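You operate a simulated robot arm through the tools that you are given. There is no shell and no other tool. Be economical: measure what you need, move in short steps, check, and stop when the job is done.

You are at the controls of a simulated two-armed robot. One attempt, no reset.

Task
Zero the thickness gauge for STEEL on the step the white card names.
Fine: switch it on; the probe stands on that step while ZERO is pressed; then it goes back into the black cup. Set down upright: probe.

The check looks at the end state, three seconds after you hand in, the way a careful person would. Anything else that was tipped, shoved, dropped, spilled or broken makes it a failure.

Robot
Two 7-joint arms with fingered hands on one trunk, on a base that drives. Base frame: it is fixed to the floor where the robot stands at the start and does not move with it; the origin is under the middle of the robot, x ahead of it, y to its left, z up; the surface under the hand at the start is at about z = 850. Lengths are in mm, angles in degrees, forces in N, time in s.
The left shoulder is at the start at [22, 104, 1421], the right one opposite. With the tool pointing down near the work surface each hand reaches from about 100 to 440 mm from the robot's upright axis, wherever it stands, measured 20 degrees to its own side. Places, roughly: 10 mm step [300, 200, 900]; 15 mm step [300, 100, 900]; 20 mm step [300, 100, 900]; 5 mm step [300, 300, 900]; black cup [300, 0, 900]; material knob [500, -300, 1200]; probe switch [600, 0, 1200]. Payload 2.4 kg a hand.
Tool frame (each hand has its own): the origin (TCP) lies between the finger pads and is the grasp point; the fingertips stand 17 mm ahead of it; z points along the fingers, y is the line along which they close. Largest opening 88 mm; the body of the gripper starts 47 mm behind the TCP. The gripper is a hand of 2 fingers: y runs from the thumb to the fingers, the wrist lies at [0, 0, -165] in the tool frame, and closing takes about 1.5 s.
Orientation is that of the tool frame in the base frame, as [roll, pitch, yaw] about the fixed x, y, z axes, in that order (R = Rz(yaw) Ry(pitch) Rx(roll)). With the fingers straight down and closing along the base's y, the tool's x points along the base's -x, its y along +y and its z along -z.

Tools
- The arms move only by the tool send_rows. It takes "left_steps", "right_steps" or both (then of equal length, played together; a hand with none holds still); each is a list of rows, each an object (a shift or turn left out is 0, a gripper value left out holds the last) with "hand": the opening, from 0 (shut) to 1 (fully open); "xyz": the shift along the tool's x, y, z in mm, a list of three; "delta_rot": the turn, a rotation vector about the tool's x, y, z in degrees, a list of three. In form: [{"hand": hand, "xyz": [tx, ty, tz], "delta_rot": [ax, ay, az]}, ...]. A call has 1 to 20 rows; each row shifts and turns the commanded pose from where the row before left it, along the tool's axes as they then stand. Rows are played at 5 a second. More than 50 mm and 8.6 degrees between two rows, or a gripper value outside its range, and nothing of the call is played. A pose out of reach is approached as far as the arm can. The call stops where the force on the tool passes 40 N (or 10 N more than at its start, if that is more) or the arm is blocked; 0.2 s more then pass. The fingers move at their own pace (about 153 mm/s each) and stop on an object; they squeeze with about 25 N. The grip force told is the motor's: it shows also when the fingers shut on nothing. Time passes only in rows, and 0.2 s behind the last, so rows that do not move let the fingers close. The reply holds the time, the measured pose of the TCP, the force on the tool along the base axes, the opening and the grip force, in the units named above and with some noise, with the torque about the TCP (base axes, N m) and any sound that the robot's microphone picked up.
- Cameras (640 x 400 px; columns grow to the right, rows downward): "scene" is now at [116.5, -22.2, 1324.2]; the picture's right is [-0.23, -0.97, 0.00], its down [-0.35, 0.08, -0.93] and it looks along [0.91, -0.21, -0.36] (base axes); focal length 214 px, centre (320, 200). "left" rides on the left gripper at [-50, 3, -64] in its tool frame; the picture's right is [-0.06, -1.00, 0.00], its down [0.78, -0.05, -0.62] and it looks along [0.62, -0.04, 0.79] (tool axes); focal length 275 px, centre (320, 200). "right" rides on the right gripper at [50, 3, -63] in its tool frame; the picture's right is [-0.06, 1.00, 0.00], its down [-0.78, -0.05, -0.62] and it looks along [-0.62, -0.04, 0.79] (tool axes); focal length 275 px, centre (320, 200). There is no depth. A picture from a camera that has moved, and an enlarged one, comes with that camera's place and axes in the base frame and with its lens.
- grab_frame(camera): a new picture of that camera. It takes no simulated time.
- lift_body(by): slides the trunk up (or, below 0, down) by that many mm; the arms and the scene camera ride with it, the base frame stays. It gives what a move gives, with no picture.
- drive_base(legs): drives the robot by 1 to 6 legs, each [ahead, left, turn to the left] in mm, mm and degrees, along the robot's own axes; the way and the turn of a leg run together, so that a leg with both is an arc; at most 1500 mm and 180 degrees a leg. The arms and the cameras ride along, it lands a little off, and it stops where it bumps. It gives what a move gives.
- preshape(shape, hand): the hand has 2 fingers and takes this shape, open, in about a second: jaw (thumb against the fingers, like two jaws); tri (thumb and two fingers); tip (a fingertip pinch); poke (one finger out to press); point (the index stretched); flat (the hand flat); cup (the hand cupped); fist (a fist). The gripper value then closes the fingers along that shape, each until it touches; the sizes above hold for jaw. It gives what a move gives, with no picture.
- turn_head(pan, tilt): turns the head with the scene camera to pan (to the left, within 60 degrees either way) and tilt (down, from -29 to 69), counted from straight ahead of the robot. It gives what a move gives.
- zoom(camera, box): a new picture of the part [left, top, right, bottom] of that camera's present view, enlarged. It takes no simulated time.
- sign_off(): hands the job in; it is judged then, once.

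Go step by step. Nothing tells you exact positions but the pictures and the camera data: compare them with the known pose of the tool, close in by small moves and look again before you grip or let go. The budget is 120 turns and 100 pictures, counting those below and the enlarged ones. Unless the task says otherwise, let go and move clear before handing in, and close with one line.

The tools are called after "Emit:" as name(argument=value, ...) on one line, values as JSON. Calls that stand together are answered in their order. send_rows: Moves the arms, as the interface text tells. Its arguments: {"type":"object","properties":{"left_steps":{"type":"array","items":{"type":"object","properties":{"hand":{"type":"number"},"xyz":{"type":"array","items":{"type":"number"}},"delta_rot":{"type":"array","items":{"type":"number"}}}}},"right_steps":{"type":"array","items":{"type":"object","properties":{"hand":{"type":"number"},"xyz":{"type":"array","items":{"type":"number"}},"delta_rot":{"type":"array","items":{"type":"number"}}}}}},"required":[]} The other tools are called the same way: lift_body (by) slides the trunk up or down; preshape (shape, hand) gives the hand a shape; drive_base (legs) drives the base; turn_head (pan, tilt) turns the head that bears the scene camera; grab_frame (camera) takes a picture; zoom (camera, box) takes an enlarged picture of a part of a camera's view; sign_off () hands the job in.

At the start:

```text
t: 0.0
left_position: [333.9, 129.6, 1314.4]
left_ee_rot: [-180.0, 0.0, 179.9]
left_wrist_force: [-0.1, 1.1, -0.8]
left_torque: [0.02, -0.05, 0.03]
left_opening: 88.0
left_grip_force: 0.1
left_shape: jaw
right_position: [305.4, -184.5, 1401.6]
right_ee_rot: [180.0, 0.0, -180.0]
right_wrist_force: [-0.3, 0.1, 0.3]
right_torque: [0.02, 0.0, 0.01]
right_opening: 88.0
right_grip_force: 0.1
right_shape: jaw
trunk travel left (down, up): [-650.0, 200.0]
robot x, y, heading: [-2.5, -1.2, 0.2]
head pan, tilt: [-13.1, 21.1]
```

scene: 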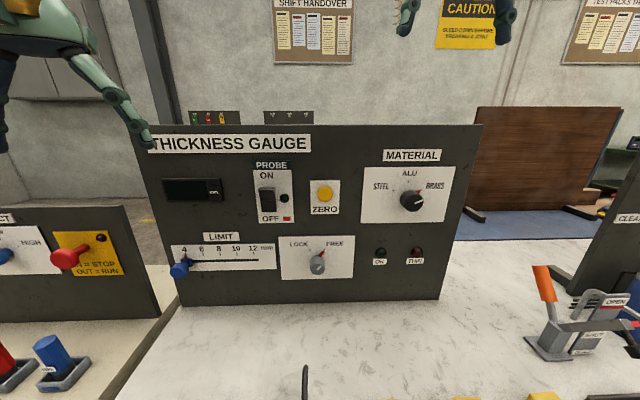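
right: 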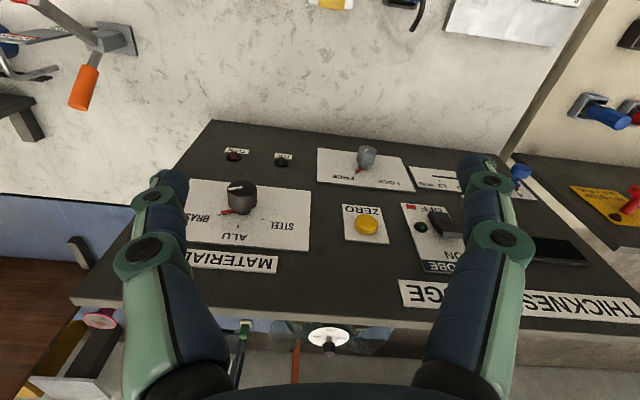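
left: 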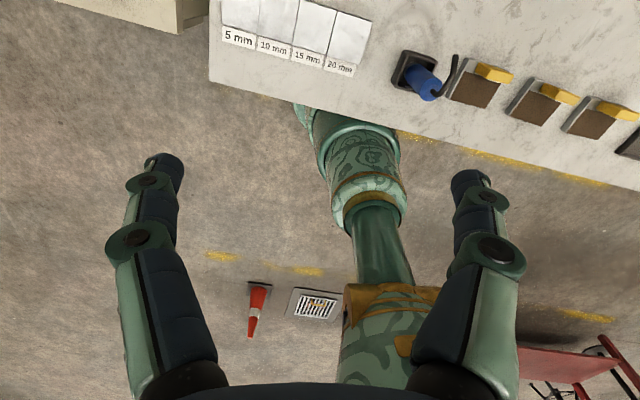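

I see the gauge panel ahead, with the step block and blue probe in its black cup low in front. I'll look down to see the workplace and find the white card.

Emit:
turn_head(pan=10, tilt=55)

Emit:
grab_frame(camera="scene")

Emit:
zoom(camera="right", box=[160, 120, 640, 320])

```text
t: 1.0
left_position: [332.8, 127.3, 1315.7]
left_ee_rot: [180.0, 0.0, 180.0]
left_wrist_force: [0.6, -0.6, 1.1]
left_torque: [0.03, -0.01, 0.02]
left_opening: 87.5
left_grip_force: 0.0
left_shape: jaw
right_position: [305.8, -183.8, 1402.2]
right_ee_rot: [-180.0, 0.1, 179.9]
right_wrist_force: [0.5, -0.8, 0.4]
right_torque: [0.01, 0.04, -0.01]
right_opening: 87.8
right_grip_force: 0.1
right_shape: jaw
trunk travel left (down, up): [-650.0, 200.0]
robot x, y, heading: [2.0, -3.9, 0.0]
head pan, tilt: [10.0, 55.0]
```

```text
96 pictures are left
camera scene: at [97.0, 11.4, 1274.0], right [0.17, -0.98, 0.0], down [-0.81, -0.14, -0.57], along [0.57, 0.1, -0.82], focal length 214 px, centre (320, 200)
```

scene: 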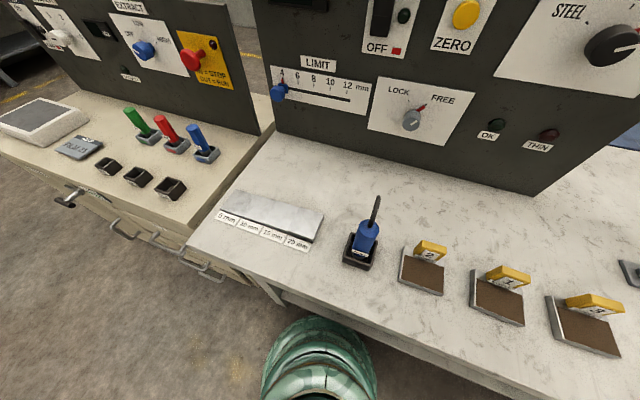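

```text
1.33 times, centred on (400, 220) of right
camera zoom: at [256.9, -181.1, 1464.4], right [0.06, 1.0, 0.0], down [0.78, -0.05, 0.62], along [0.62, -0.04, -0.79], focal length 367 px, centre (213, 173)
```

zoom: 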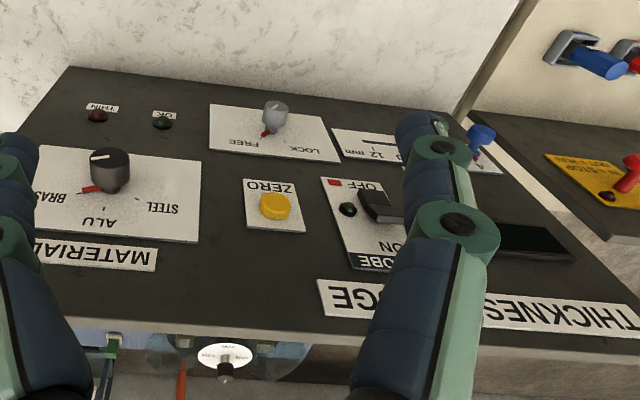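

The step block, cup with probe and the panel are in view; I need the white card. I'll look to the right and left.

Emit:
turn_head(pan=-45, tilt=45)

Emit:
grab_frame(camera="scene")

Emit:
turn_head(pan=-5, tilt=0)

Emit:
grab_frame(camera="scene")

```text
t: 2.2
left_position: [333.9, 127.9, 1313.7]
left_ee_rot: [-180.0, 0.0, 180.0]
left_wrist_force: [-0.5, 0.3, -0.6]
left_torque: [0.0, 0.0, 0.04]
left_opening: 88.1
left_grip_force: 0.0
left_shape: jaw
right_position: [306.2, -183.8, 1401.1]
right_ee_rot: [-180.0, 0.1, -179.9]
right_wrist_force: [0.9, -0.5, -0.6]
right_torque: [0.0, 0.03, 0.01]
right_opening: 88.0
right_grip_force: 0.2
right_shape: jaw
trunk travel left (down, up): [-650.0, 200.0]
robot x, y, heading: [1.4, 0.1, -0.2]
head pan, tilt: [-45.0, 45.0]
```

```text
94 pictures are left
camera scene: at [83.5, -58.6, 1287.4], right [-0.71, -0.71, 0.0], down [-0.5, 0.5, -0.71], along [0.5, -0.5, -0.71], focal length 214 px, centre (320, 200)
```

scene: 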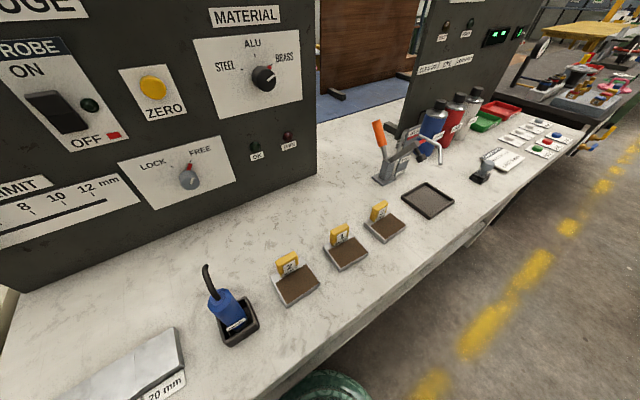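

```text
t: 3.4
left_position: [333.4, 128.7, 1314.7]
left_ee_rot: [-180.0, 0.0, -179.9]
left_wrist_force: [-0.7, 0.0, 0.5]
left_torque: [0.01, -0.01, 0.01]
left_opening: 87.7
left_grip_force: 0.0
left_shape: jaw
right_position: [306.9, -184.9, 1400.9]
right_ee_rot: [179.9, 0.0, -180.0]
right_wrist_force: [-0.4, 0.6, -0.7]
right_torque: [-0.02, -0.01, -0.01]
right_opening: 88.1
right_grip_force: 0.2
right_shape: jaw
trunk travel left (down, up): [-650.0, 200.0]
robot x, y, heading: [0.4, -0.8, 0.2]
head pan, tilt: [-5.0, 0.0]
```

```text
93 pictures are left
camera scene: at [115.6, -9.0, 1358.2], right [-0.09, -1.0, 0.0], down [0.0, 0.0, -1.0], along [1.0, -0.09, 0.0], focal length 214 px, centre (320, 200)
```

scene: 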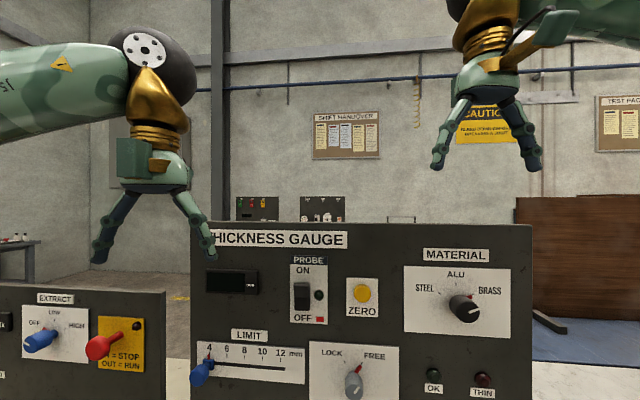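

The card isn't obvious yet; I'll zoom on the right bench candidates and the shift board.

Emit:
zoom(camera="scene", box=[300, 100, 400, 165])

Emit:
turn_head(pan=-58, tilt=35)

Emit:
zoom(camera="scene", box=[200, 80, 520, 280])

Emit:
turn_head(pan=45, tilt=45)

Emit:
grab_frame(camera="scene")

```text
6.15 times, centred on (350, 132) of scene
camera zoom: at [115.6, -9.0, 1358.2], right [-0.09, -1.0, 0.0], down [0.0, 0.0, -1.0], along [1.0, -0.09, 0.0], focal length 1320 px, centre (135, 615)
```

zoom: 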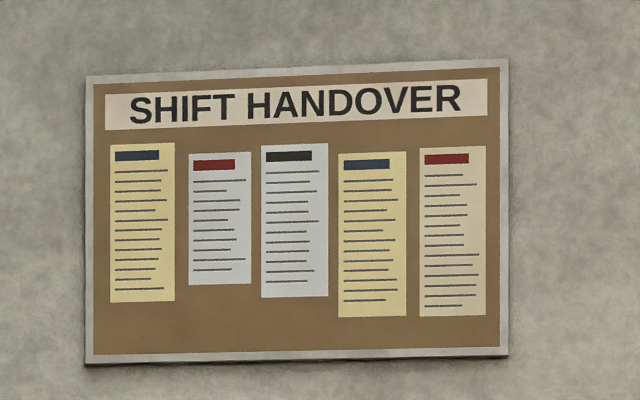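

```text
t: 4.6
left_position: [333.0, 130.0, 1315.6]
left_ee_rot: [-180.0, 0.0, -180.0]
left_wrist_force: [0.2, -0.3, 0.3]
left_torque: [0.0, -0.02, 0.01]
left_opening: 87.8
left_grip_force: 0.0
left_shape: jaw
right_position: [306.4, -183.9, 1402.1]
right_ee_rot: [-180.0, 0.0, 180.0]
right_wrist_force: [-0.4, 0.0, 0.4]
right_torque: [0.02, 0.0, -0.01]
right_opening: 88.2
right_grip_force: 0.0
right_shape: jaw
trunk travel left (down, up): [-650.0, 200.0]
robot x, y, heading: [1.6, -2.2, 0.1]
head pan, tilt: [-58.0, 35.0]
```

```text
2.00 times, centred on (360, 180) of scene
camera zoom: at [72.7, -75.8, 1302.2], right [-0.85, -0.53, 0.0], down [-0.3, 0.49, -0.82], along [0.43, -0.69, -0.57], focal length 429 px, centre (240, 240)
```

zoom: 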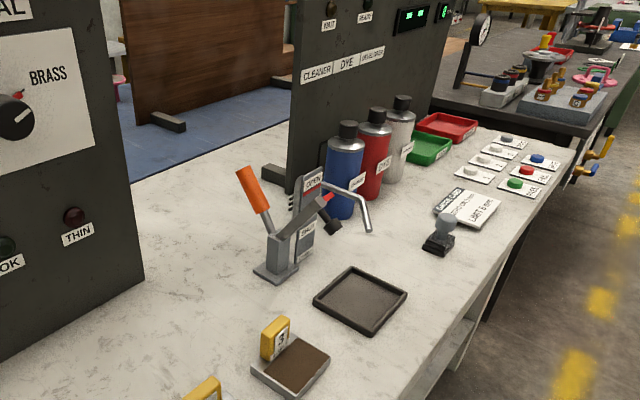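

```text
t: 6.4
left_position: [332.9, 129.2, 1315.3]
left_ee_rot: [180.0, 0.1, -180.0]
left_wrist_force: [-0.1, -0.7, -0.9]
left_torque: [-0.01, 0.01, -0.02]
left_opening: 87.9
left_grip_force: 0.1
left_shape: jaw
right_position: [306.1, -183.5, 1401.9]
right_ee_rot: [179.9, 0.0, -180.0]
right_wrist_force: [-0.8, 0.2, 1.2]
right_torque: [0.01, 0.01, -0.01]
right_opening: 87.9
right_grip_force: 0.0
right_shape: jaw
trunk travel left (down, up): [-650.0, 200.0]
robot x, y, heading: [3.7, 2.4, -0.1]
head pan, tilt: [45.0, 45.0]
```

```text
90 pictures are left
camera scene: at [83.5, 56.3, 1287.4], right [0.71, -0.71, 0.0], down [-0.5, -0.5, -0.71], along [0.5, 0.5, -0.71], focal length 214 px, centre (320, 200)
```

scene: 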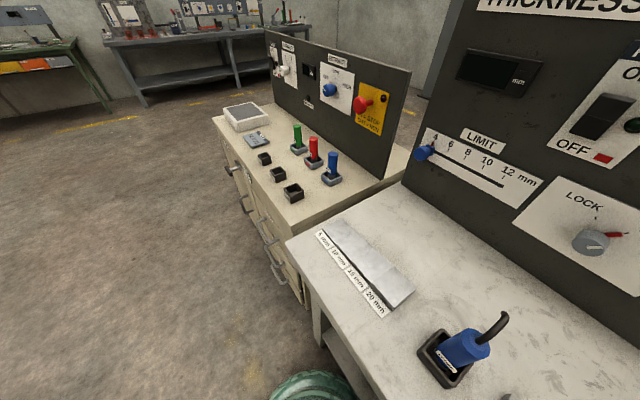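

There's a white card at the right bench end ("... LIMIT 6 mm"?). Zoom closer at it.

Emit:
turn_head(pan=-60, tilt=35)

Emit:
zoom(camera="scene", box=[370, 130, 450, 210])

Emit:
zoom(camera="scene", box=[400, 120, 500, 182])

```text
t: 8.2
left_position: [332.6, 129.9, 1315.6]
left_ee_rot: [180.0, 0.0, 180.0]
left_wrist_force: [1.2, -0.1, -0.5]
left_torque: [0.02, -0.03, 0.01]
left_opening: 88.1
left_grip_force: 0.0
left_shape: jaw
right_position: [305.5, -184.7, 1402.1]
right_ee_rot: [-180.0, 0.0, -180.0]
right_wrist_force: [0.3, 0.4, 0.7]
right_torque: [0.01, 0.05, 0.0]
right_opening: 87.9
right_grip_force: 0.1
right_shape: jaw
trunk travel left (down, up): [-650.0, 200.0]
robot x, y, heading: [2.6, 2.0, 0.2]
head pan, tilt: [-60.0, 35.0]
```

```text
5.00 times, centred on (410, 170) of scene
camera zoom: at [70.0, -77.4, 1302.2], right [-0.87, -0.5, 0.0], down [-0.29, 0.5, -0.82], along [0.41, -0.71, -0.57], focal length 1072 px, centre (-130, 350)
```

zoom: 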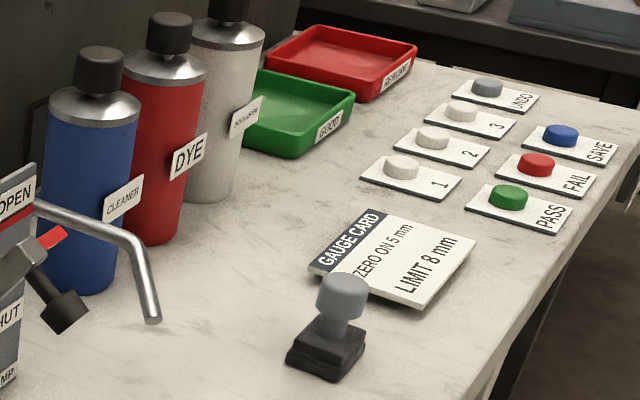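

```text
6.40 times, centred on (450, 151) of scene
camera zoom: at [70.0, -77.4, 1302.2], right [-0.87, -0.5, 0.0], down [-0.29, 0.5, -0.82], along [0.41, -0.71, -0.57], focal length 1373 px, centre (-512, 514)
```

zoom: 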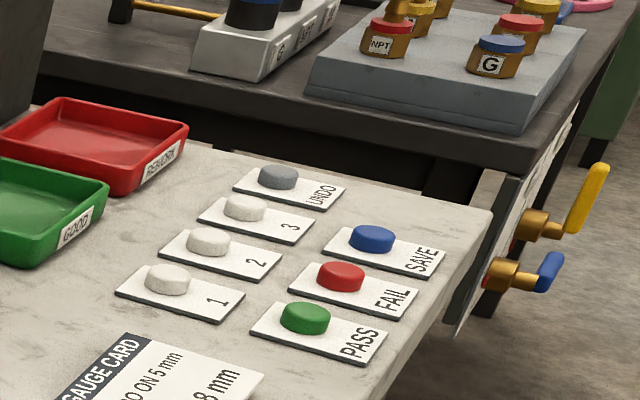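

The card says ZERO ON 5 mm. The panel is yawed about -11° relative to me (face roughly 563 mm ahead along that direction), so I'll turn to face it squarely and look at the controls.

Emit:
drive_base(legs=[[0, 0, -11]])

Emit:
turn_head(pan=0, tilt=25)

Emit:
grab_frame(camera="scene")

Emit:
zoom(camera="scene", box=[240, 110, 480, 260])

```text
t: 9.3
left_position: [351.5, 63.1, 1314.7]
left_ee_rot: [-179.9, 0.0, 169.1]
left_wrist_force: [-0.3, -0.7, -0.3]
left_torque: [0.02, 0.03, 0.01]
left_opening: 88.1
left_grip_force: 0.0
left_shape: jaw
right_position: [265.5, -239.2, 1402.1]
right_ee_rot: [-180.0, -0.1, 169.1]
right_wrist_force: [0.0, -0.2, 0.5]
right_torque: [0.02, 0.0, -0.03]
right_opening: 87.9
right_grip_force: 0.0
right_shape: jaw
trunk travel left (down, up): [-650.0, 200.0]
robot x, y, heading: [0.3, 2.0, -10.8]
head pan, tilt: [-60.0, 35.0]
```

```text
t: 10.6
left_position: [351.8, 63.0, 1315.1]
left_ee_rot: [179.9, 0.0, 169.2]
left_wrist_force: [-0.8, -0.4, 0.5]
left_torque: [-0.02, 0.04, -0.03]
left_opening: 87.9
left_grip_force: 0.0
left_shape: jaw
right_position: [265.7, -239.2, 1402.6]
right_ee_rot: [179.9, 0.0, 169.1]
right_wrist_force: [0.1, 0.1, 0.4]
right_torque: [-0.01, 0.02, -0.03]
right_opening: 88.2
right_grip_force: 0.0
right_shape: jaw
trunk travel left (down, up): [-650.0, 200.0]
robot x, y, heading: [0.2, -3.2, -10.9]
head pan, tilt: [0.0, 25.0]
```

```text
87 pictures are left
camera scene: at [115.9, -23.7, 1317.9], right [-0.19, -0.98, 0.0], down [-0.42, 0.08, -0.91], along [0.89, -0.17, -0.42], focal length 214 px, centre (320, 200)
```

scene: 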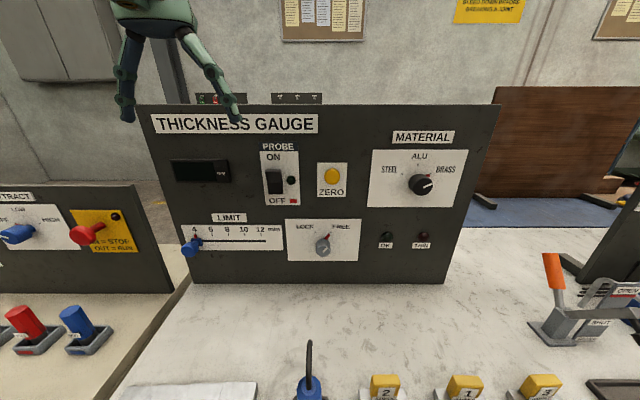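

```text
2.67 times, centred on (360, 185) of scene
camera zoom: at [115.9, -23.7, 1317.9], right [-0.19, -0.98, 0.0], down [-0.42, 0.08, -0.91], along [0.89, -0.17, -0.42], focal length 572 px, centre (213, 240)
```

zoom: 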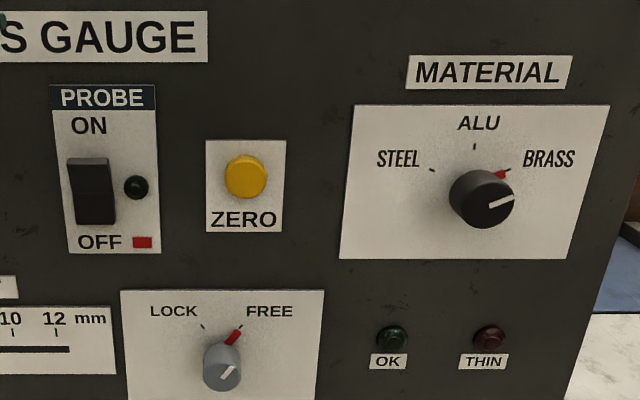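

Switch is OFF (rocker), knob at BRASS. I estimate in panel coordinates: knob 210 mm right of centre at z≈1158, switch 97 mm left at z≈1160, ZERO at 27 mm right, z≈1170. I'll turn the right hand to point at the panel.

Emit:
send_rows(right_steps=[{"xyz": [-40, 0, 0]}, {"xyz": [-40, 0, 0]}, {"xyz": [-40, 0, 0]}, {"delta_rot": [0, -8.18, 0]}, {"delta_rot": [0, -8.18, 0]}, {"delta_rot": [0, -8.18, 0]}, {"delta_rot": [0, -8.18, 0]}, {"delta_rot": [0, -8.18, 0]}, {"delta_rot": [0, -8.18, 0]}, {"delta_rot": [0, -8.18, 0]}, {"delta_rot": [0, -8.18, 0]}, {"delta_rot": [0, -8.18, 0]}, {"delta_rot": [0, -8.18, 0]}, {"delta_rot": [0, -8.2, 0]}, {"xyz": [40, 0, 0]}, {"xyz": [40, 0, 0]}])

Emit:
grab_frame(camera="right")

```text
t: 14.0
left_position: [351.4, 63.4, 1314.2]
left_ee_rot: [-180.0, 0.0, 169.1]
left_wrist_force: [0.2, 0.2, 1.2]
left_torque: [0.01, -0.01, 0.01]
left_opening: 88.0
left_grip_force: 0.1
left_shape: jaw
right_position: [378.0, -274.9, 1419.1]
right_ee_rot: [179.9, 81.4, 169.1]
right_wrist_force: [0.3, 0.7, -0.1]
right_torque: [-0.04, 0.02, 0.04]
right_opening: 88.2
right_grip_force: 0.1
right_shape: jaw
right hand out of reach, approached as far as the arm can: row 13, 14, 15, 16
trunk travel left (down, up): [-650.0, 200.0]
robot x, y, heading: [-0.9, 0.1, -11.1]
head pan, tilt: [0.0, 25.0]
```

```text
85 pictures are left
camera right: at [311.3, -259.6, 1377.3], right [0.2, 0.98, 0.06], down [-0.5, 0.04, 0.87], along [0.85, -0.2, 0.49], focal length 275 px, centre (320, 200)
```

right: 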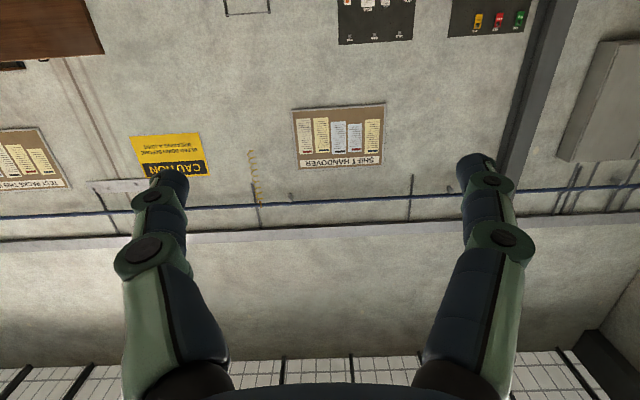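

The wrist got to a limit near shoulder height; moving down should free it.

Emit:
send_rows(right_steps=[{"xyz": [40, 0, 0]}, {"xyz": [40, 0, 0]}, {"xyz": [40, 0, 0]}])

```text
t: 14.8
left_position: [350.7, 63.1, 1314.1]
left_ee_rot: [-179.9, 0.0, 169.0]
left_wrist_force: [-0.1, 0.8, -0.9]
left_torque: [0.0, 0.01, -0.01]
left_opening: 88.0
left_grip_force: 0.2
left_shape: jaw
right_position: [379.1, -276.3, 1417.3]
right_ee_rot: [179.9, 81.5, 169.1]
right_wrist_force: [-0.1, 0.6, -0.4]
right_torque: [0.01, 0.02, 0.0]
right_opening: 87.8
right_grip_force: 0.1
right_shape: jaw
right hand out of reach, approached as far as the arm can: row 1, 2, 3
trunk travel left (down, up): [-650.0, 200.0]
robot x, y, heading: [0.7, -0.7, -11.0]
head pan, tilt: [0.0, 25.0]
```

Stuck at a joint limit. I'll back the pitch off, move down and forward, and retry.

Emit:
send_rows(right_steps=[{"delta_rot": [0, 8.5, 0]}, {"delta_rot": [0, 8.5, 0]}, {"delta_rot": [0, 8.5, 0]}, {"delta_rot": [0, 8.5, 0]}, {"delta_rot": [0, 8.5, 0]}, {"xyz": [28, 0, 28]}, {"xyz": [28, 0, 28]}, {"xyz": [28, 0, 28]}, {"xyz": [28, 0, 28]}])

```text
t: 16.8
left_position: [351.7, 63.3, 1315.3]
left_ee_rot: [-180.0, -0.1, 169.2]
left_wrist_force: [0.1, -0.6, -0.3]
left_torque: [0.0, -0.04, 0.01]
left_opening: 88.1
left_grip_force: 0.0
left_shape: jaw
right_position: [363.8, -271.3, 1257.6]
right_ee_rot: [180.0, 38.9, 169.2]
right_wrist_force: [0.2, 0.0, -0.7]
right_torque: [0.0, -0.03, -0.02]
right_opening: 88.0
right_grip_force: 0.0
right_shape: jaw
trunk travel left (down, up): [-650.0, 200.0]
robot x, y, heading: [-1.7, 2.0, -10.9]
head pan, tilt: [0.0, 25.0]
```

Emit:
send_rows(right_steps=[{"delta_rot": [0, -8.5, 0]}, {"delta_rot": [0, -8.5, 0]}, {"delta_rot": [0, -8.5, 0]}, {"delta_rot": [0, -8.5, 0]}, {"delta_rot": [0, -8.5, 0]}, {"delta_rot": [0, -8.5, 0]}])

Emit:
grab_frame(camera="right")

```text
t: 18.2
left_position: [350.8, 62.4, 1314.2]
left_ee_rot: [-179.9, 0.0, 169.2]
left_wrist_force: [0.4, 0.2, -1.0]
left_torque: [0.01, 0.0, 0.01]
left_opening: 87.9
left_grip_force: 0.0
left_shape: jaw
right_position: [360.5, -280.4, 1281.0]
right_ee_rot: [171.8, 84.6, 164.2]
right_wrist_force: [0.0, -0.2, 0.4]
right_torque: [-0.01, -0.03, 0.03]
right_opening: 87.8
right_grip_force: 0.1
right_shape: jaw
right hand out of reach, approached as far as the arm can: row 3, 4
trunk travel left (down, up): [-650.0, 200.0]
robot x, y, heading: [1.3, 1.7, -11.2]
head pan, tilt: [0.0, 25.0]
```

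```text
84 pictures are left
camera right: at [294.7, -268.0, 1236.3], right [0.13, 0.99, 0.07], down [-0.55, 0.01, 0.84], along [0.83, -0.15, 0.54], focal length 275 px, centre (320, 200)
```

right: 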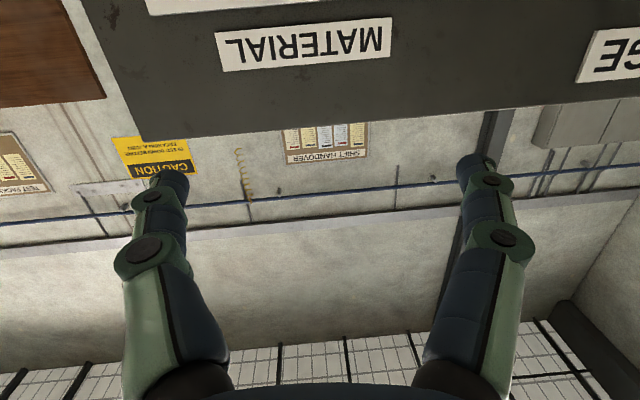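

Emit:
send_rows(right_steps=[{"xyz": [30, 0, 0]}, {"xyz": [30, 0, 0]}, {"xyz": [30, 0, 0]}, {"xyz": [20, 0, 0]}, {}])

Emit:
grab_frame(camera="right")

```text
t: 19.4
left_position: [350.9, 63.6, 1314.7]
left_ee_rot: [-180.0, 0.0, 169.1]
left_wrist_force: [0.0, 0.4, 0.6]
left_torque: [0.02, 0.01, -0.01]
left_opening: 88.1
left_grip_force: 0.1
left_shape: jaw
right_position: [350.1, -277.0, 1169.1]
right_ee_rot: [171.7, 84.6, 164.3]
right_wrist_force: [-0.6, 0.8, -0.6]
right_torque: [0.03, 0.02, 0.04]
right_opening: 88.1
right_grip_force: 0.0
right_shape: jaw
trunk travel left (down, up): [-650.0, 200.0]
robot x, y, heading: [-0.2, -1.4, -10.9]
head pan, tilt: [0.0, 25.0]
```

```text
83 pictures are left
camera right: at [284.0, -265.6, 1125.0], right [0.13, 0.99, 0.08], down [-0.55, 0.01, 0.84], along [0.83, -0.15, 0.54], focal length 275 px, centre (320, 200)
```

right: 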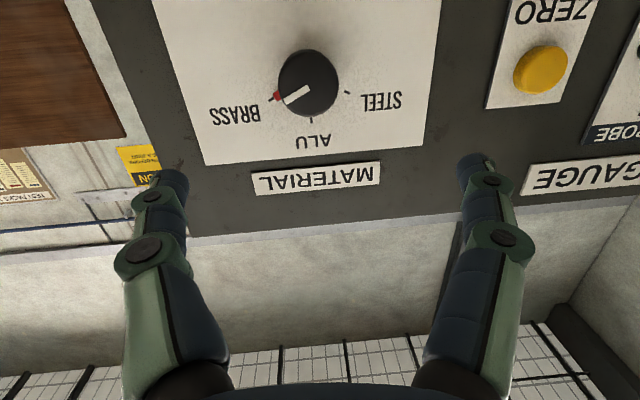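

The knob is at s≈-205, z≈1160, about 45 mm wide. I'll align square with the panel, then pre-roll the hand +60° so I can turn the knob counter-clockwise in one grip.

Emit:
send_rows(right_steps=[{"delta_rot": [3.7, -5.3, 0]}, {"xyz": [9, 0, 30]}, {"delta_rot": [0, 0, 8.5]}, {"delta_rot": [0, 0, 8.5]}, {"delta_rot": [0, 0, 8.5]}, {"delta_rot": [0, 0, 8.5]}, {"delta_rot": [0, 0, 8.5]}, {"delta_rot": [0, 0, 8.5]}, {"delta_rot": [0, 0, 8.5]}])

Emit:
grab_frame(camera="right")

```text
t: 20.6
left_position: [351.1, 62.2, 1315.3]
left_ee_rot: [180.0, 0.0, 169.1]
left_wrist_force: [0.2, 0.5, 0.1]
left_torque: [0.01, -0.01, -0.03]
left_opening: 87.8
left_grip_force: 0.1
left_shape: jaw
right_position: [368.2, -321.6, 1165.3]
right_ee_rot: [93.3, 73.6, 82.2]
right_wrist_force: [0.2, 0.1, 0.2]
right_torque: [-0.01, 0.01, 0.01]
right_opening: 87.9
right_grip_force: 0.0
right_shape: jaw
trunk travel left (down, up): [-650.0, 200.0]
robot x, y, heading: [1.0, 3.6, -11.0]
head pan, tilt: [0.0, 25.0]
stopped in row 6 (right hand): the arm was blocked; the commanded pose is now the measured one
```

```text
82 pictures are left
camera right: at [310.8, -293.0, 1118.6], right [0.18, 0.92, 0.34], down [-0.65, -0.15, 0.75], along [0.74, -0.36, 0.57], focal length 275 px, centre (320, 200)
```

right: 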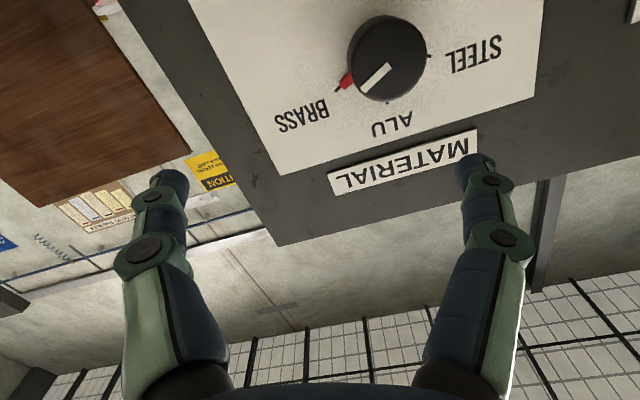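

The roll got blocked (arm too folded). I'll roll back, recenter on the knob and go forward where the arm is more extended.

Emit:
send_rows(right_steps=[{"delta_rot": [0, 0, -8.5]}, {"delta_rot": [0, 0, -8.5]}, {"xyz": [5, 18, 0]}, {"xyz": [0, 18, 10]}, {"xyz": [0, 0, 20]}])

Emit:
grab_frame(camera="right")

Emit:
grab_frame(camera="scene")

```text
t: 21.9
left_position: [352.1, 64.1, 1313.9]
left_ee_rot: [-179.9, 0.0, 169.0]
left_wrist_force: [0.2, 0.3, 0.3]
left_torque: [-0.01, -0.01, -0.01]
left_opening: 87.8
left_grip_force: 0.0
left_shape: jaw
right_position: [400.3, -304.2, 1153.8]
right_ee_rot: [-115.9, 85.8, -126.8]
right_wrist_force: [0.1, -0.6, 0.5]
right_torque: [0.0, 0.02, -0.01]
right_opening: 87.6
right_grip_force: 0.0
right_shape: jaw
trunk travel left (down, up): [-650.0, 200.0]
robot x, y, heading: [2.2, 4.0, -10.9]
head pan, tilt: [0.0, 25.0]
```

```text
81 pictures are left
camera right: at [336.1, -291.7, 1106.6], right [0.19, 0.98, 0.0], down [-0.58, 0.12, 0.8], along [0.79, -0.15, 0.59], focal length 275 px, centre (320, 200)
```

right: 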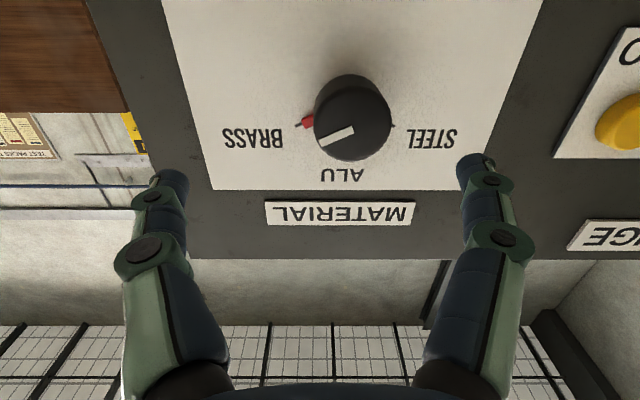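

```text
80 pictures are left
camera scene: at [116.3, -23.6, 1317.9], right [-0.19, -0.98, 0.0], down [-0.42, 0.08, -0.91], along [0.89, -0.17, -0.42], focal length 214 px, centre (320, 200)
```

scene: 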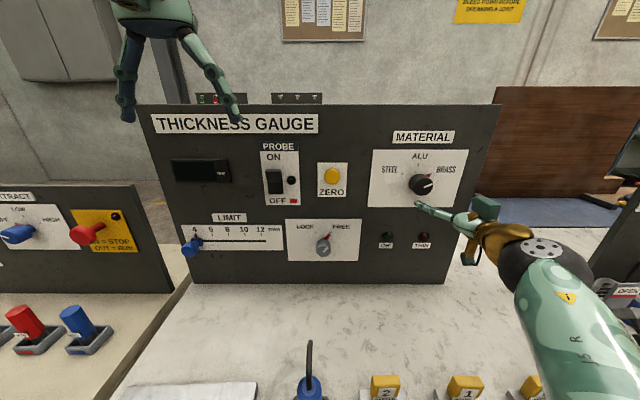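

Hand is square to the panel now; knob about 17 mm left and 7 mm up of the tool. Moving closer.

Emit:
send_rows(right_steps=[{"xyz": [-7, 17, 0]}, {"xyz": [0, 0, 25]}])

Emit:
grab_frame(camera="right")

Emit:
zoom(camera="scene", box=[360, 130, 520, 230])

```text
t: 22.6
left_position: [350.2, 62.8, 1314.7]
left_ee_rot: [-180.0, 0.0, 169.1]
left_wrist_force: [0.0, 0.2, -1.2]
left_torque: [-0.03, -0.01, -0.02]
left_opening: 88.1
left_grip_force: 0.0
left_shape: jaw
right_position: [424.4, -313.3, 1166.2]
right_ee_rot: [-99.8, 83.1, -111.6]
right_wrist_force: [0.6, 0.0, 0.5]
right_torque: [-0.01, 0.02, 0.02]
right_opening: 87.7
right_grip_force: 0.0
right_shape: jaw
trunk travel left (down, up): [-650.0, 200.0]
robot x, y, heading: [1.3, 2.0, -11.0]
head pan, tilt: [0.0, 25.0]
stopped in row 2 (right hand): the arm was blocked; the commanded pose is now the measured one
```

```text
79 pictures are left
camera right: at [361.4, -302.4, 1118.8], right [0.21, 0.98, -0.06], down [-0.58, 0.17, 0.8], along [0.79, -0.13, 0.6], focal length 275 px, centre (320, 200)
```

right: 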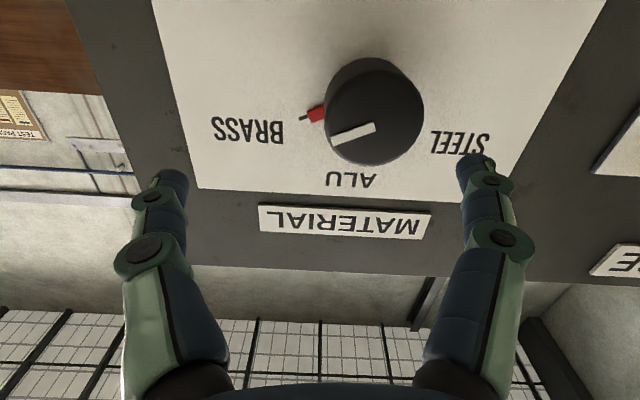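

```text
4.00 times, centred on (440, 180) of scene
camera zoom: at [115.5, -23.6, 1318.0], right [-0.19, -0.98, 0.0], down [-0.41, 0.08, -0.91], along [0.89, -0.17, -0.42], focal length 858 px, centre (-160, 280)
```

zoom: 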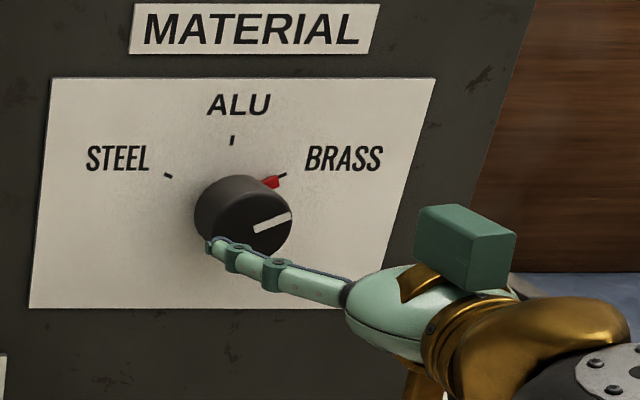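

The wrist seems near its limit in the + roll direction; rolling negative should free it. I'll roll a bit negative and retry moving left.

Emit:
send_rows(right_steps=[{"delta_rot": [0, 0, -8]}, {"delta_rot": [0, 0, -8]}, {"xyz": [-5, 15, 0]}, {}])

Emit:
grab_frame(camera="right")

```text
t: 23.6
left_position: [352.0, 63.3, 1315.9]
left_ee_rot: [180.0, 0.0, 169.1]
left_wrist_force: [-0.1, -0.4, 0.8]
left_torque: [0.02, 0.0, 0.01]
left_opening: 88.0
left_grip_force: 0.1
left_shape: jaw
right_position: [427.0, -301.3, 1165.8]
right_ee_rot: [-93.1, 66.2, -104.9]
right_wrist_force: [0.0, 0.4, -0.2]
right_torque: [-0.04, -0.01, 0.01]
right_opening: 87.7
right_grip_force: 0.2
right_shape: jaw
trunk travel left (down, up): [-650.0, 200.0]
robot x, y, heading: [2.8, 1.1, -10.9]
head pan, tilt: [0.0, 25.0]
```

```text
77 pictures are left
camera right: at [361.2, -304.4, 1120.5], right [0.19, 0.92, -0.34], down [-0.53, 0.39, 0.75], along [0.82, 0.04, 0.56], focal length 275 px, centre (320, 200)
```

right: 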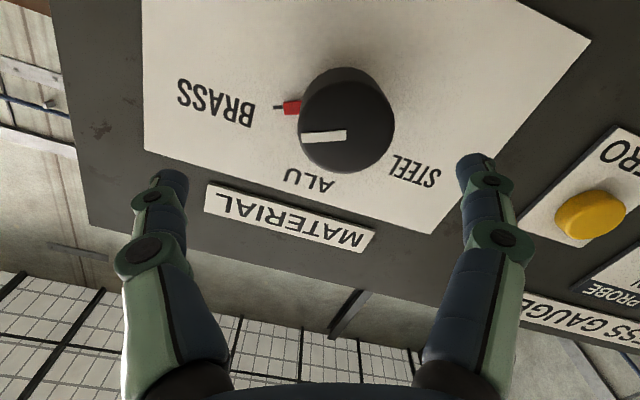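

Works. Shift to centre the knob and move in partway.

Emit:
send_rows(right_steps=[{"xyz": [-1, 11.3, 0]}, {"xyz": [0, 0, 30]}, {}])

Emit:
grab_frame(camera="right")

Emit:
zoom(camera="scene", box=[360, 130, 520, 230])

```text
t: 24.4
left_position: [351.1, 63.2, 1313.7]
left_ee_rot: [-180.0, 0.1, 169.1]
left_wrist_force: [-0.6, -0.4, 0.2]
left_torque: [0.0, -0.02, 0.0]
left_opening: 87.8
left_grip_force: 0.0
left_shape: jaw
right_position: [460.6, -291.5, 1162.1]
right_ee_rot: [-93.1, 67.3, -104.7]
right_wrist_force: [-0.7, -0.5, -0.1]
right_torque: [-0.01, 0.04, 0.01]
right_opening: 88.0
right_grip_force: 0.0
right_shape: jaw
trunk travel left (down, up): [-650.0, 200.0]
robot x, y, heading: [1.3, -1.6, -10.7]
head pan, tilt: [0.0, 25.0]
```

```text
76 pictures are left
camera right: at [394.0, -294.4, 1115.2], right [0.19, 0.93, -0.33], down [-0.54, 0.38, 0.75], along [0.82, 0.03, 0.57], focal length 275 px, centre (320, 200)
```

right: 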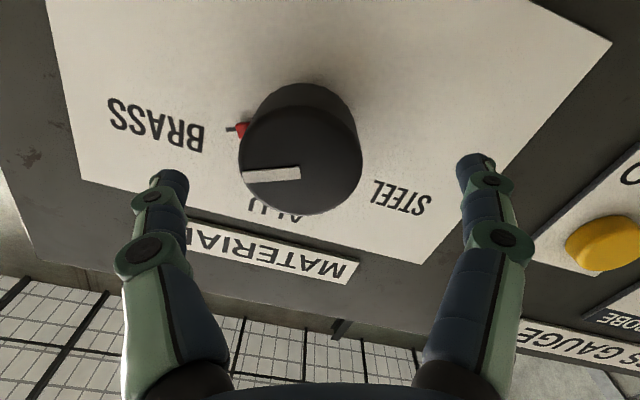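

```text
4.00 times, centred on (440, 180) of scene
camera zoom: at [115.2, -23.8, 1318.0], right [-0.19, -0.98, 0.0], down [-0.41, 0.08, -0.91], along [0.89, -0.17, -0.42], focal length 858 px, centre (-160, 280)
```

zoom: 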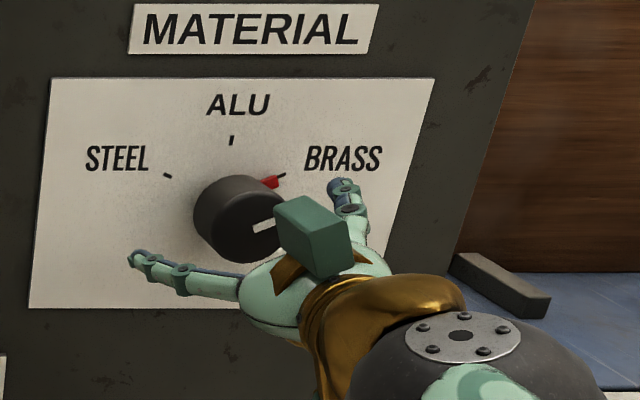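

Vertical alignment is right; the knob is ~7 mm to the tool's -y side. Correct, go in, and check.

Emit:
send_rows(right_steps=[{"xyz": [0, -7, 0]}, {"xyz": [0, 0, 12]}, {"xyz": [0, 0, 12]}, {}])

Emit:
grab_frame(camera="right")

```text
t: 25.4
left_position: [350.4, 63.5, 1315.6]
left_ee_rot: [-180.0, 0.0, 169.1]
left_wrist_force: [-0.1, 0.4, -0.1]
left_torque: [0.0, -0.01, -0.01]
left_opening: 88.1
left_grip_force: 0.2
left_shape: jaw
right_position: [480.5, -304.7, 1163.5]
right_ee_rot: [-93.2, 67.2, -104.8]
right_wrist_force: [-0.2, 0.6, 0.5]
right_torque: [0.0, -0.01, -0.05]
right_opening: 87.7
right_grip_force: 0.0
right_shape: jaw
trunk travel left (down, up): [-650.0, 200.0]
robot x, y, heading: [2.2, 0.7, -10.8]
head pan, tilt: [0.0, 25.0]
```

```text
74 pictures are left
camera right: at [415.2, -306.8, 1117.0], right [0.19, 0.93, -0.33], down [-0.54, 0.38, 0.76], along [0.82, 0.03, 0.57], focal length 275 px, centre (320, 200)
```

right: 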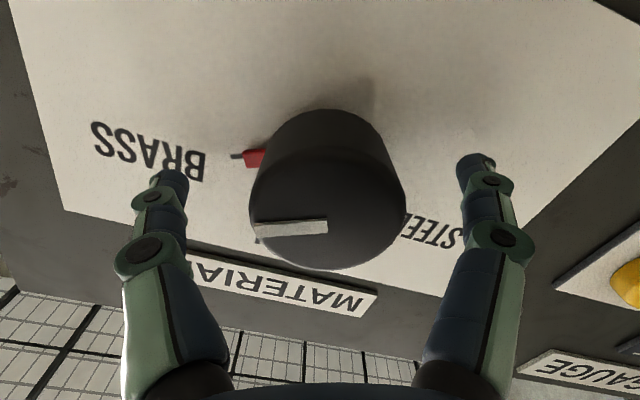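

The knob is centred between the fingers, face about at the TCP. Close the grip.

Emit:
send_rows(right_steps=[{"xyz": [0, 2, 4]}, {"hand": 0}, {}, {}, {}, {}, {}, {}])

Emit:
grab_frame(camera="right")

```text
t: 27.2
left_position: [354.1, 63.7, 1313.5]
left_ee_rot: [179.9, 0.0, 169.2]
left_wrist_force: [-0.7, -0.7, -0.6]
left_torque: [0.01, 0.0, -0.02]
left_opening: 87.9
left_grip_force: 0.0
left_shape: jaw
right_position: [488.4, -302.5, 1163.9]
right_ee_rot: [-93.2, 67.2, -104.9]
right_wrist_force: [18.0, -2.8, 12.9]
right_torque: [-0.11, -0.14, -0.16]
right_opening: 25.8
right_grip_force: 24.8
right_shape: jaw
trunk travel left (down, up): [-650.0, 200.0]
robot x, y, heading: [3.1, 0.0, -10.7]
head pan, tilt: [0.0, 25.0]
```

```text
73 pictures are left
camera right: at [421.7, -305.8, 1116.5], right [0.19, 0.93, -0.33], down [-0.54, 0.38, 0.75], along [0.82, 0.03, 0.57], focal length 275 px, centre (320, 200)
```

right: 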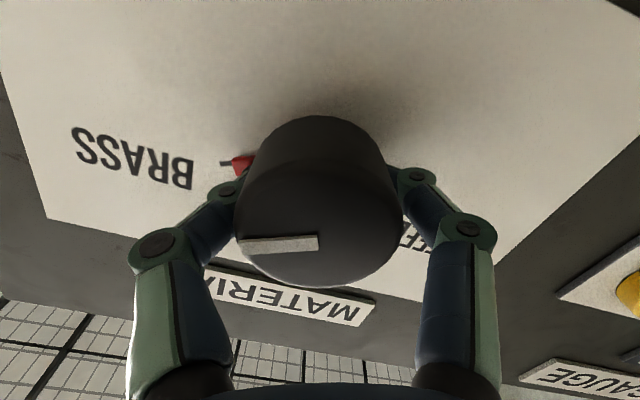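

Gripped with 25 N. Try turning counter-clockwise in small increments.

Emit:
send_rows(right_steps=[{"delta_rot": [0, 0, -7]}, {"delta_rot": [0, 0, -7]}, {"delta_rot": [0, 0, -7]}, {}])

Emit:
grab_frame(camera="right")

```text
t: 28.2
left_position: [354.6, 64.5, 1313.0]
left_ee_rot: [-180.0, -0.2, 169.1]
left_wrist_force: [0.5, 0.0, 0.3]
left_torque: [0.0, -0.01, 0.02]
left_opening: 88.3
left_grip_force: 0.0
left_shape: jaw
right_position: [487.9, -301.8, 1162.2]
right_ee_rot: [-92.0, 46.1, -103.3]
right_wrist_force: [18.4, 0.6, 9.5]
right_torque: [-0.04, -0.28, -0.13]
right_opening: 25.7
right_grip_force: 24.5
right_shape: jaw
trunk travel left (down, up): [-650.0, 200.0]
robot x, y, heading: [-0.1, 1.2, -11.0]
head pan, tilt: [0.0, 25.0]
```

```text
72 pictures are left
camera right: at [418.8, -320.4, 1125.3], right [0.14, 0.75, -0.65], down [-0.49, 0.62, 0.61], along [0.86, 0.23, 0.45], focal length 275 px, centre (320, 200)
```

right: 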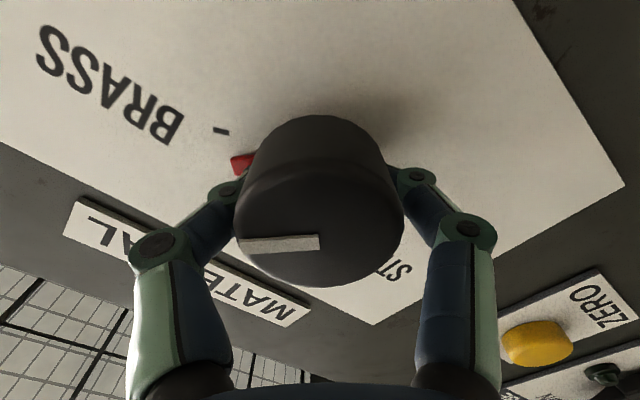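

The knob turns with the hand (21° so far). Continue.

Emit:
send_rows(right_steps=[{"delta_rot": [0, 0, -8]}, {"delta_rot": [0, 0, -8]}, {"delta_rot": [0, 0, -8]}, {"delta_rot": [0, 0, -8]}, {"delta_rot": [0, 0, -8]}, {"delta_rot": [0, 0, -8]}, {"delta_rot": [0, 0, -8]}, {"delta_rot": [0, 0, -8]}, {"delta_rot": [0, 0, -8]}, {"delta_rot": [0, 0, -8]}, {}])

Emit:
grab_frame(camera="right")

Emit:
zoom(camera="scene", box=[360, 130, 520, 230])

```text
t: 30.6
left_position: [355.0, 64.6, 1313.9]
left_ee_rot: [-179.9, -0.1, 169.1]
left_wrist_force: [-0.1, -0.4, -0.1]
left_torque: [0.02, -0.02, -0.01]
left_opening: 87.7
left_grip_force: 0.1
left_shape: jaw
right_position: [489.1, -300.3, 1160.2]
right_ee_rot: [-92.0, -34.0, -100.8]
right_wrist_force: [16.7, 9.9, -13.8]
right_torque: [-0.01, -0.13, 0.24]
right_opening: 24.1
right_grip_force: 25.4
right_shape: jaw
trunk travel left (down, up): [-650.0, 200.0]
robot x, y, heading: [0.2, 1.8, -10.7]
head pan, tilt: [0.0, 25.0]
```

```text
71 pictures are left
camera right: at [419.5, -330.7, 1187.5], right [-0.13, -0.49, -0.86], down [-0.48, 0.79, -0.38], along [0.87, 0.36, -0.33], focal length 275 px, centre (320, 200)
```

right: 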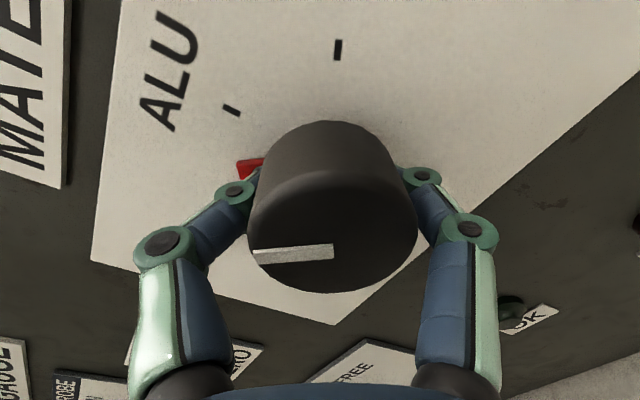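

```text
4.00 times, centred on (440, 180) of scene
camera zoom: at [120.0, -22.6, 1317.5], right [-0.19, -0.98, 0.0], down [-0.42, 0.08, -0.9], along [0.89, -0.17, -0.43], focal length 858 px, centre (-160, 280)
```

zoom: 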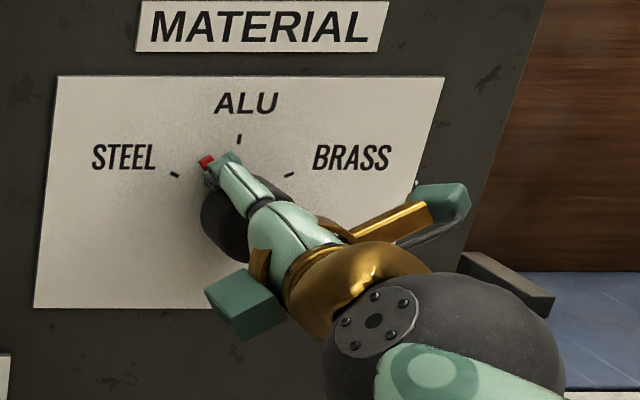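

Pointer is between ALU and STEEL; about 25° more.

Emit:
send_rows(right_steps=[{"delta_rot": [0, 0, -8]}, {"delta_rot": [0, 0, -8]}, {"delta_rot": [0, 0, -8]}, {}])

Emit:
grab_frame(camera="right")

Emit:
zoom(camera="scene", box=[360, 130, 520, 230])

```text
t: 31.6
left_position: [354.4, 63.7, 1313.2]
left_ee_rot: [-179.9, -0.2, 169.1]
left_wrist_force: [0.0, -0.2, 0.0]
left_torque: [-0.02, -0.03, 0.01]
left_opening: 87.8
left_grip_force: 0.1
left_shape: jaw
right_position: [488.5, -301.5, 1160.6]
right_ee_rot: [-93.0, -57.9, -99.3]
right_wrist_force: [12.9, 10.4, -21.7]
right_torque: [0.01, -0.02, 0.26]
right_opening: 24.0
right_grip_force: 24.9
right_shape: jaw
trunk travel left (down, up): [-650.0, 200.0]
robot x, y, heading: [-1.6, 0.5, -10.9]
head pan, tilt: [0.0, 25.0]
```

```text
69 pictures are left
camera right: at [423.3, -317.6, 1202.2], right [-0.18, -0.79, -0.58], down [-0.53, 0.58, -0.62], along [0.83, 0.19, -0.53], focal length 275 px, centre (320, 200)
```

right: 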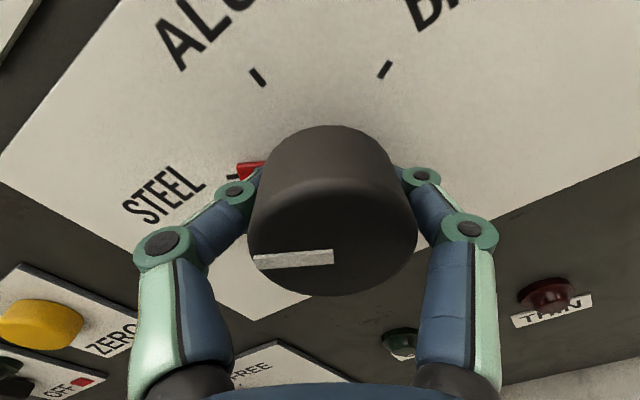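

```text
4.00 times, centred on (440, 180) of scene
camera zoom: at [119.9, -22.8, 1317.5], right [-0.19, -0.98, 0.0], down [-0.42, 0.08, -0.9], along [0.89, -0.17, -0.43], focal length 858 px, centre (-160, 280)
```

zoom: 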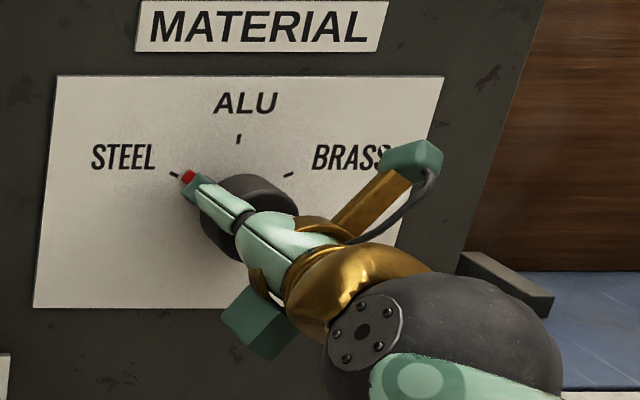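

Nearly at the STEEL tick; 4° more, then release.

Emit:
send_rows(right_steps=[{"delta_rot": [0, 0, -4]}, {}, {"hand": 1}, {}, {}, {}, {}, {"xyz": [0, 0, -30]}, {"xyz": [0, 0, -30]}, {}])

Emit:
grab_frame(camera="right")

```text
t: 33.9
left_position: [352.5, 63.1, 1315.6]
left_ee_rot: [179.9, -0.1, 169.1]
left_wrist_force: [0.0, 0.2, 0.6]
left_torque: [0.02, -0.02, -0.02]
left_opening: 87.9
left_grip_force: 0.0
left_shape: jaw
right_position: [428.8, -291.2, 1163.3]
right_ee_rot: [-92.6, -61.7, -99.6]
right_wrist_force: [0.3, 0.2, 0.2]
right_torque: [-0.03, 0.02, 0.01]
right_opening: 87.7
right_grip_force: 0.0
right_shape: jaw
trunk travel left (down, up): [-650.0, 200.0]
robot x, y, heading: [-0.5, 1.4, -10.7]
head pan, tilt: [0.0, 25.0]
```

```text
67 pictures are left
camera right: at [362.4, -303.2, 1207.4], right [-0.19, -0.83, -0.53], down [-0.53, 0.54, -0.65], along [0.82, 0.16, -0.54], focal length 275 px, centre (320, 200)
```

right: 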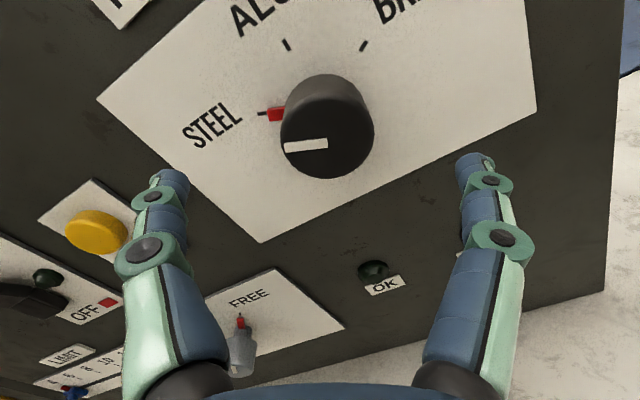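

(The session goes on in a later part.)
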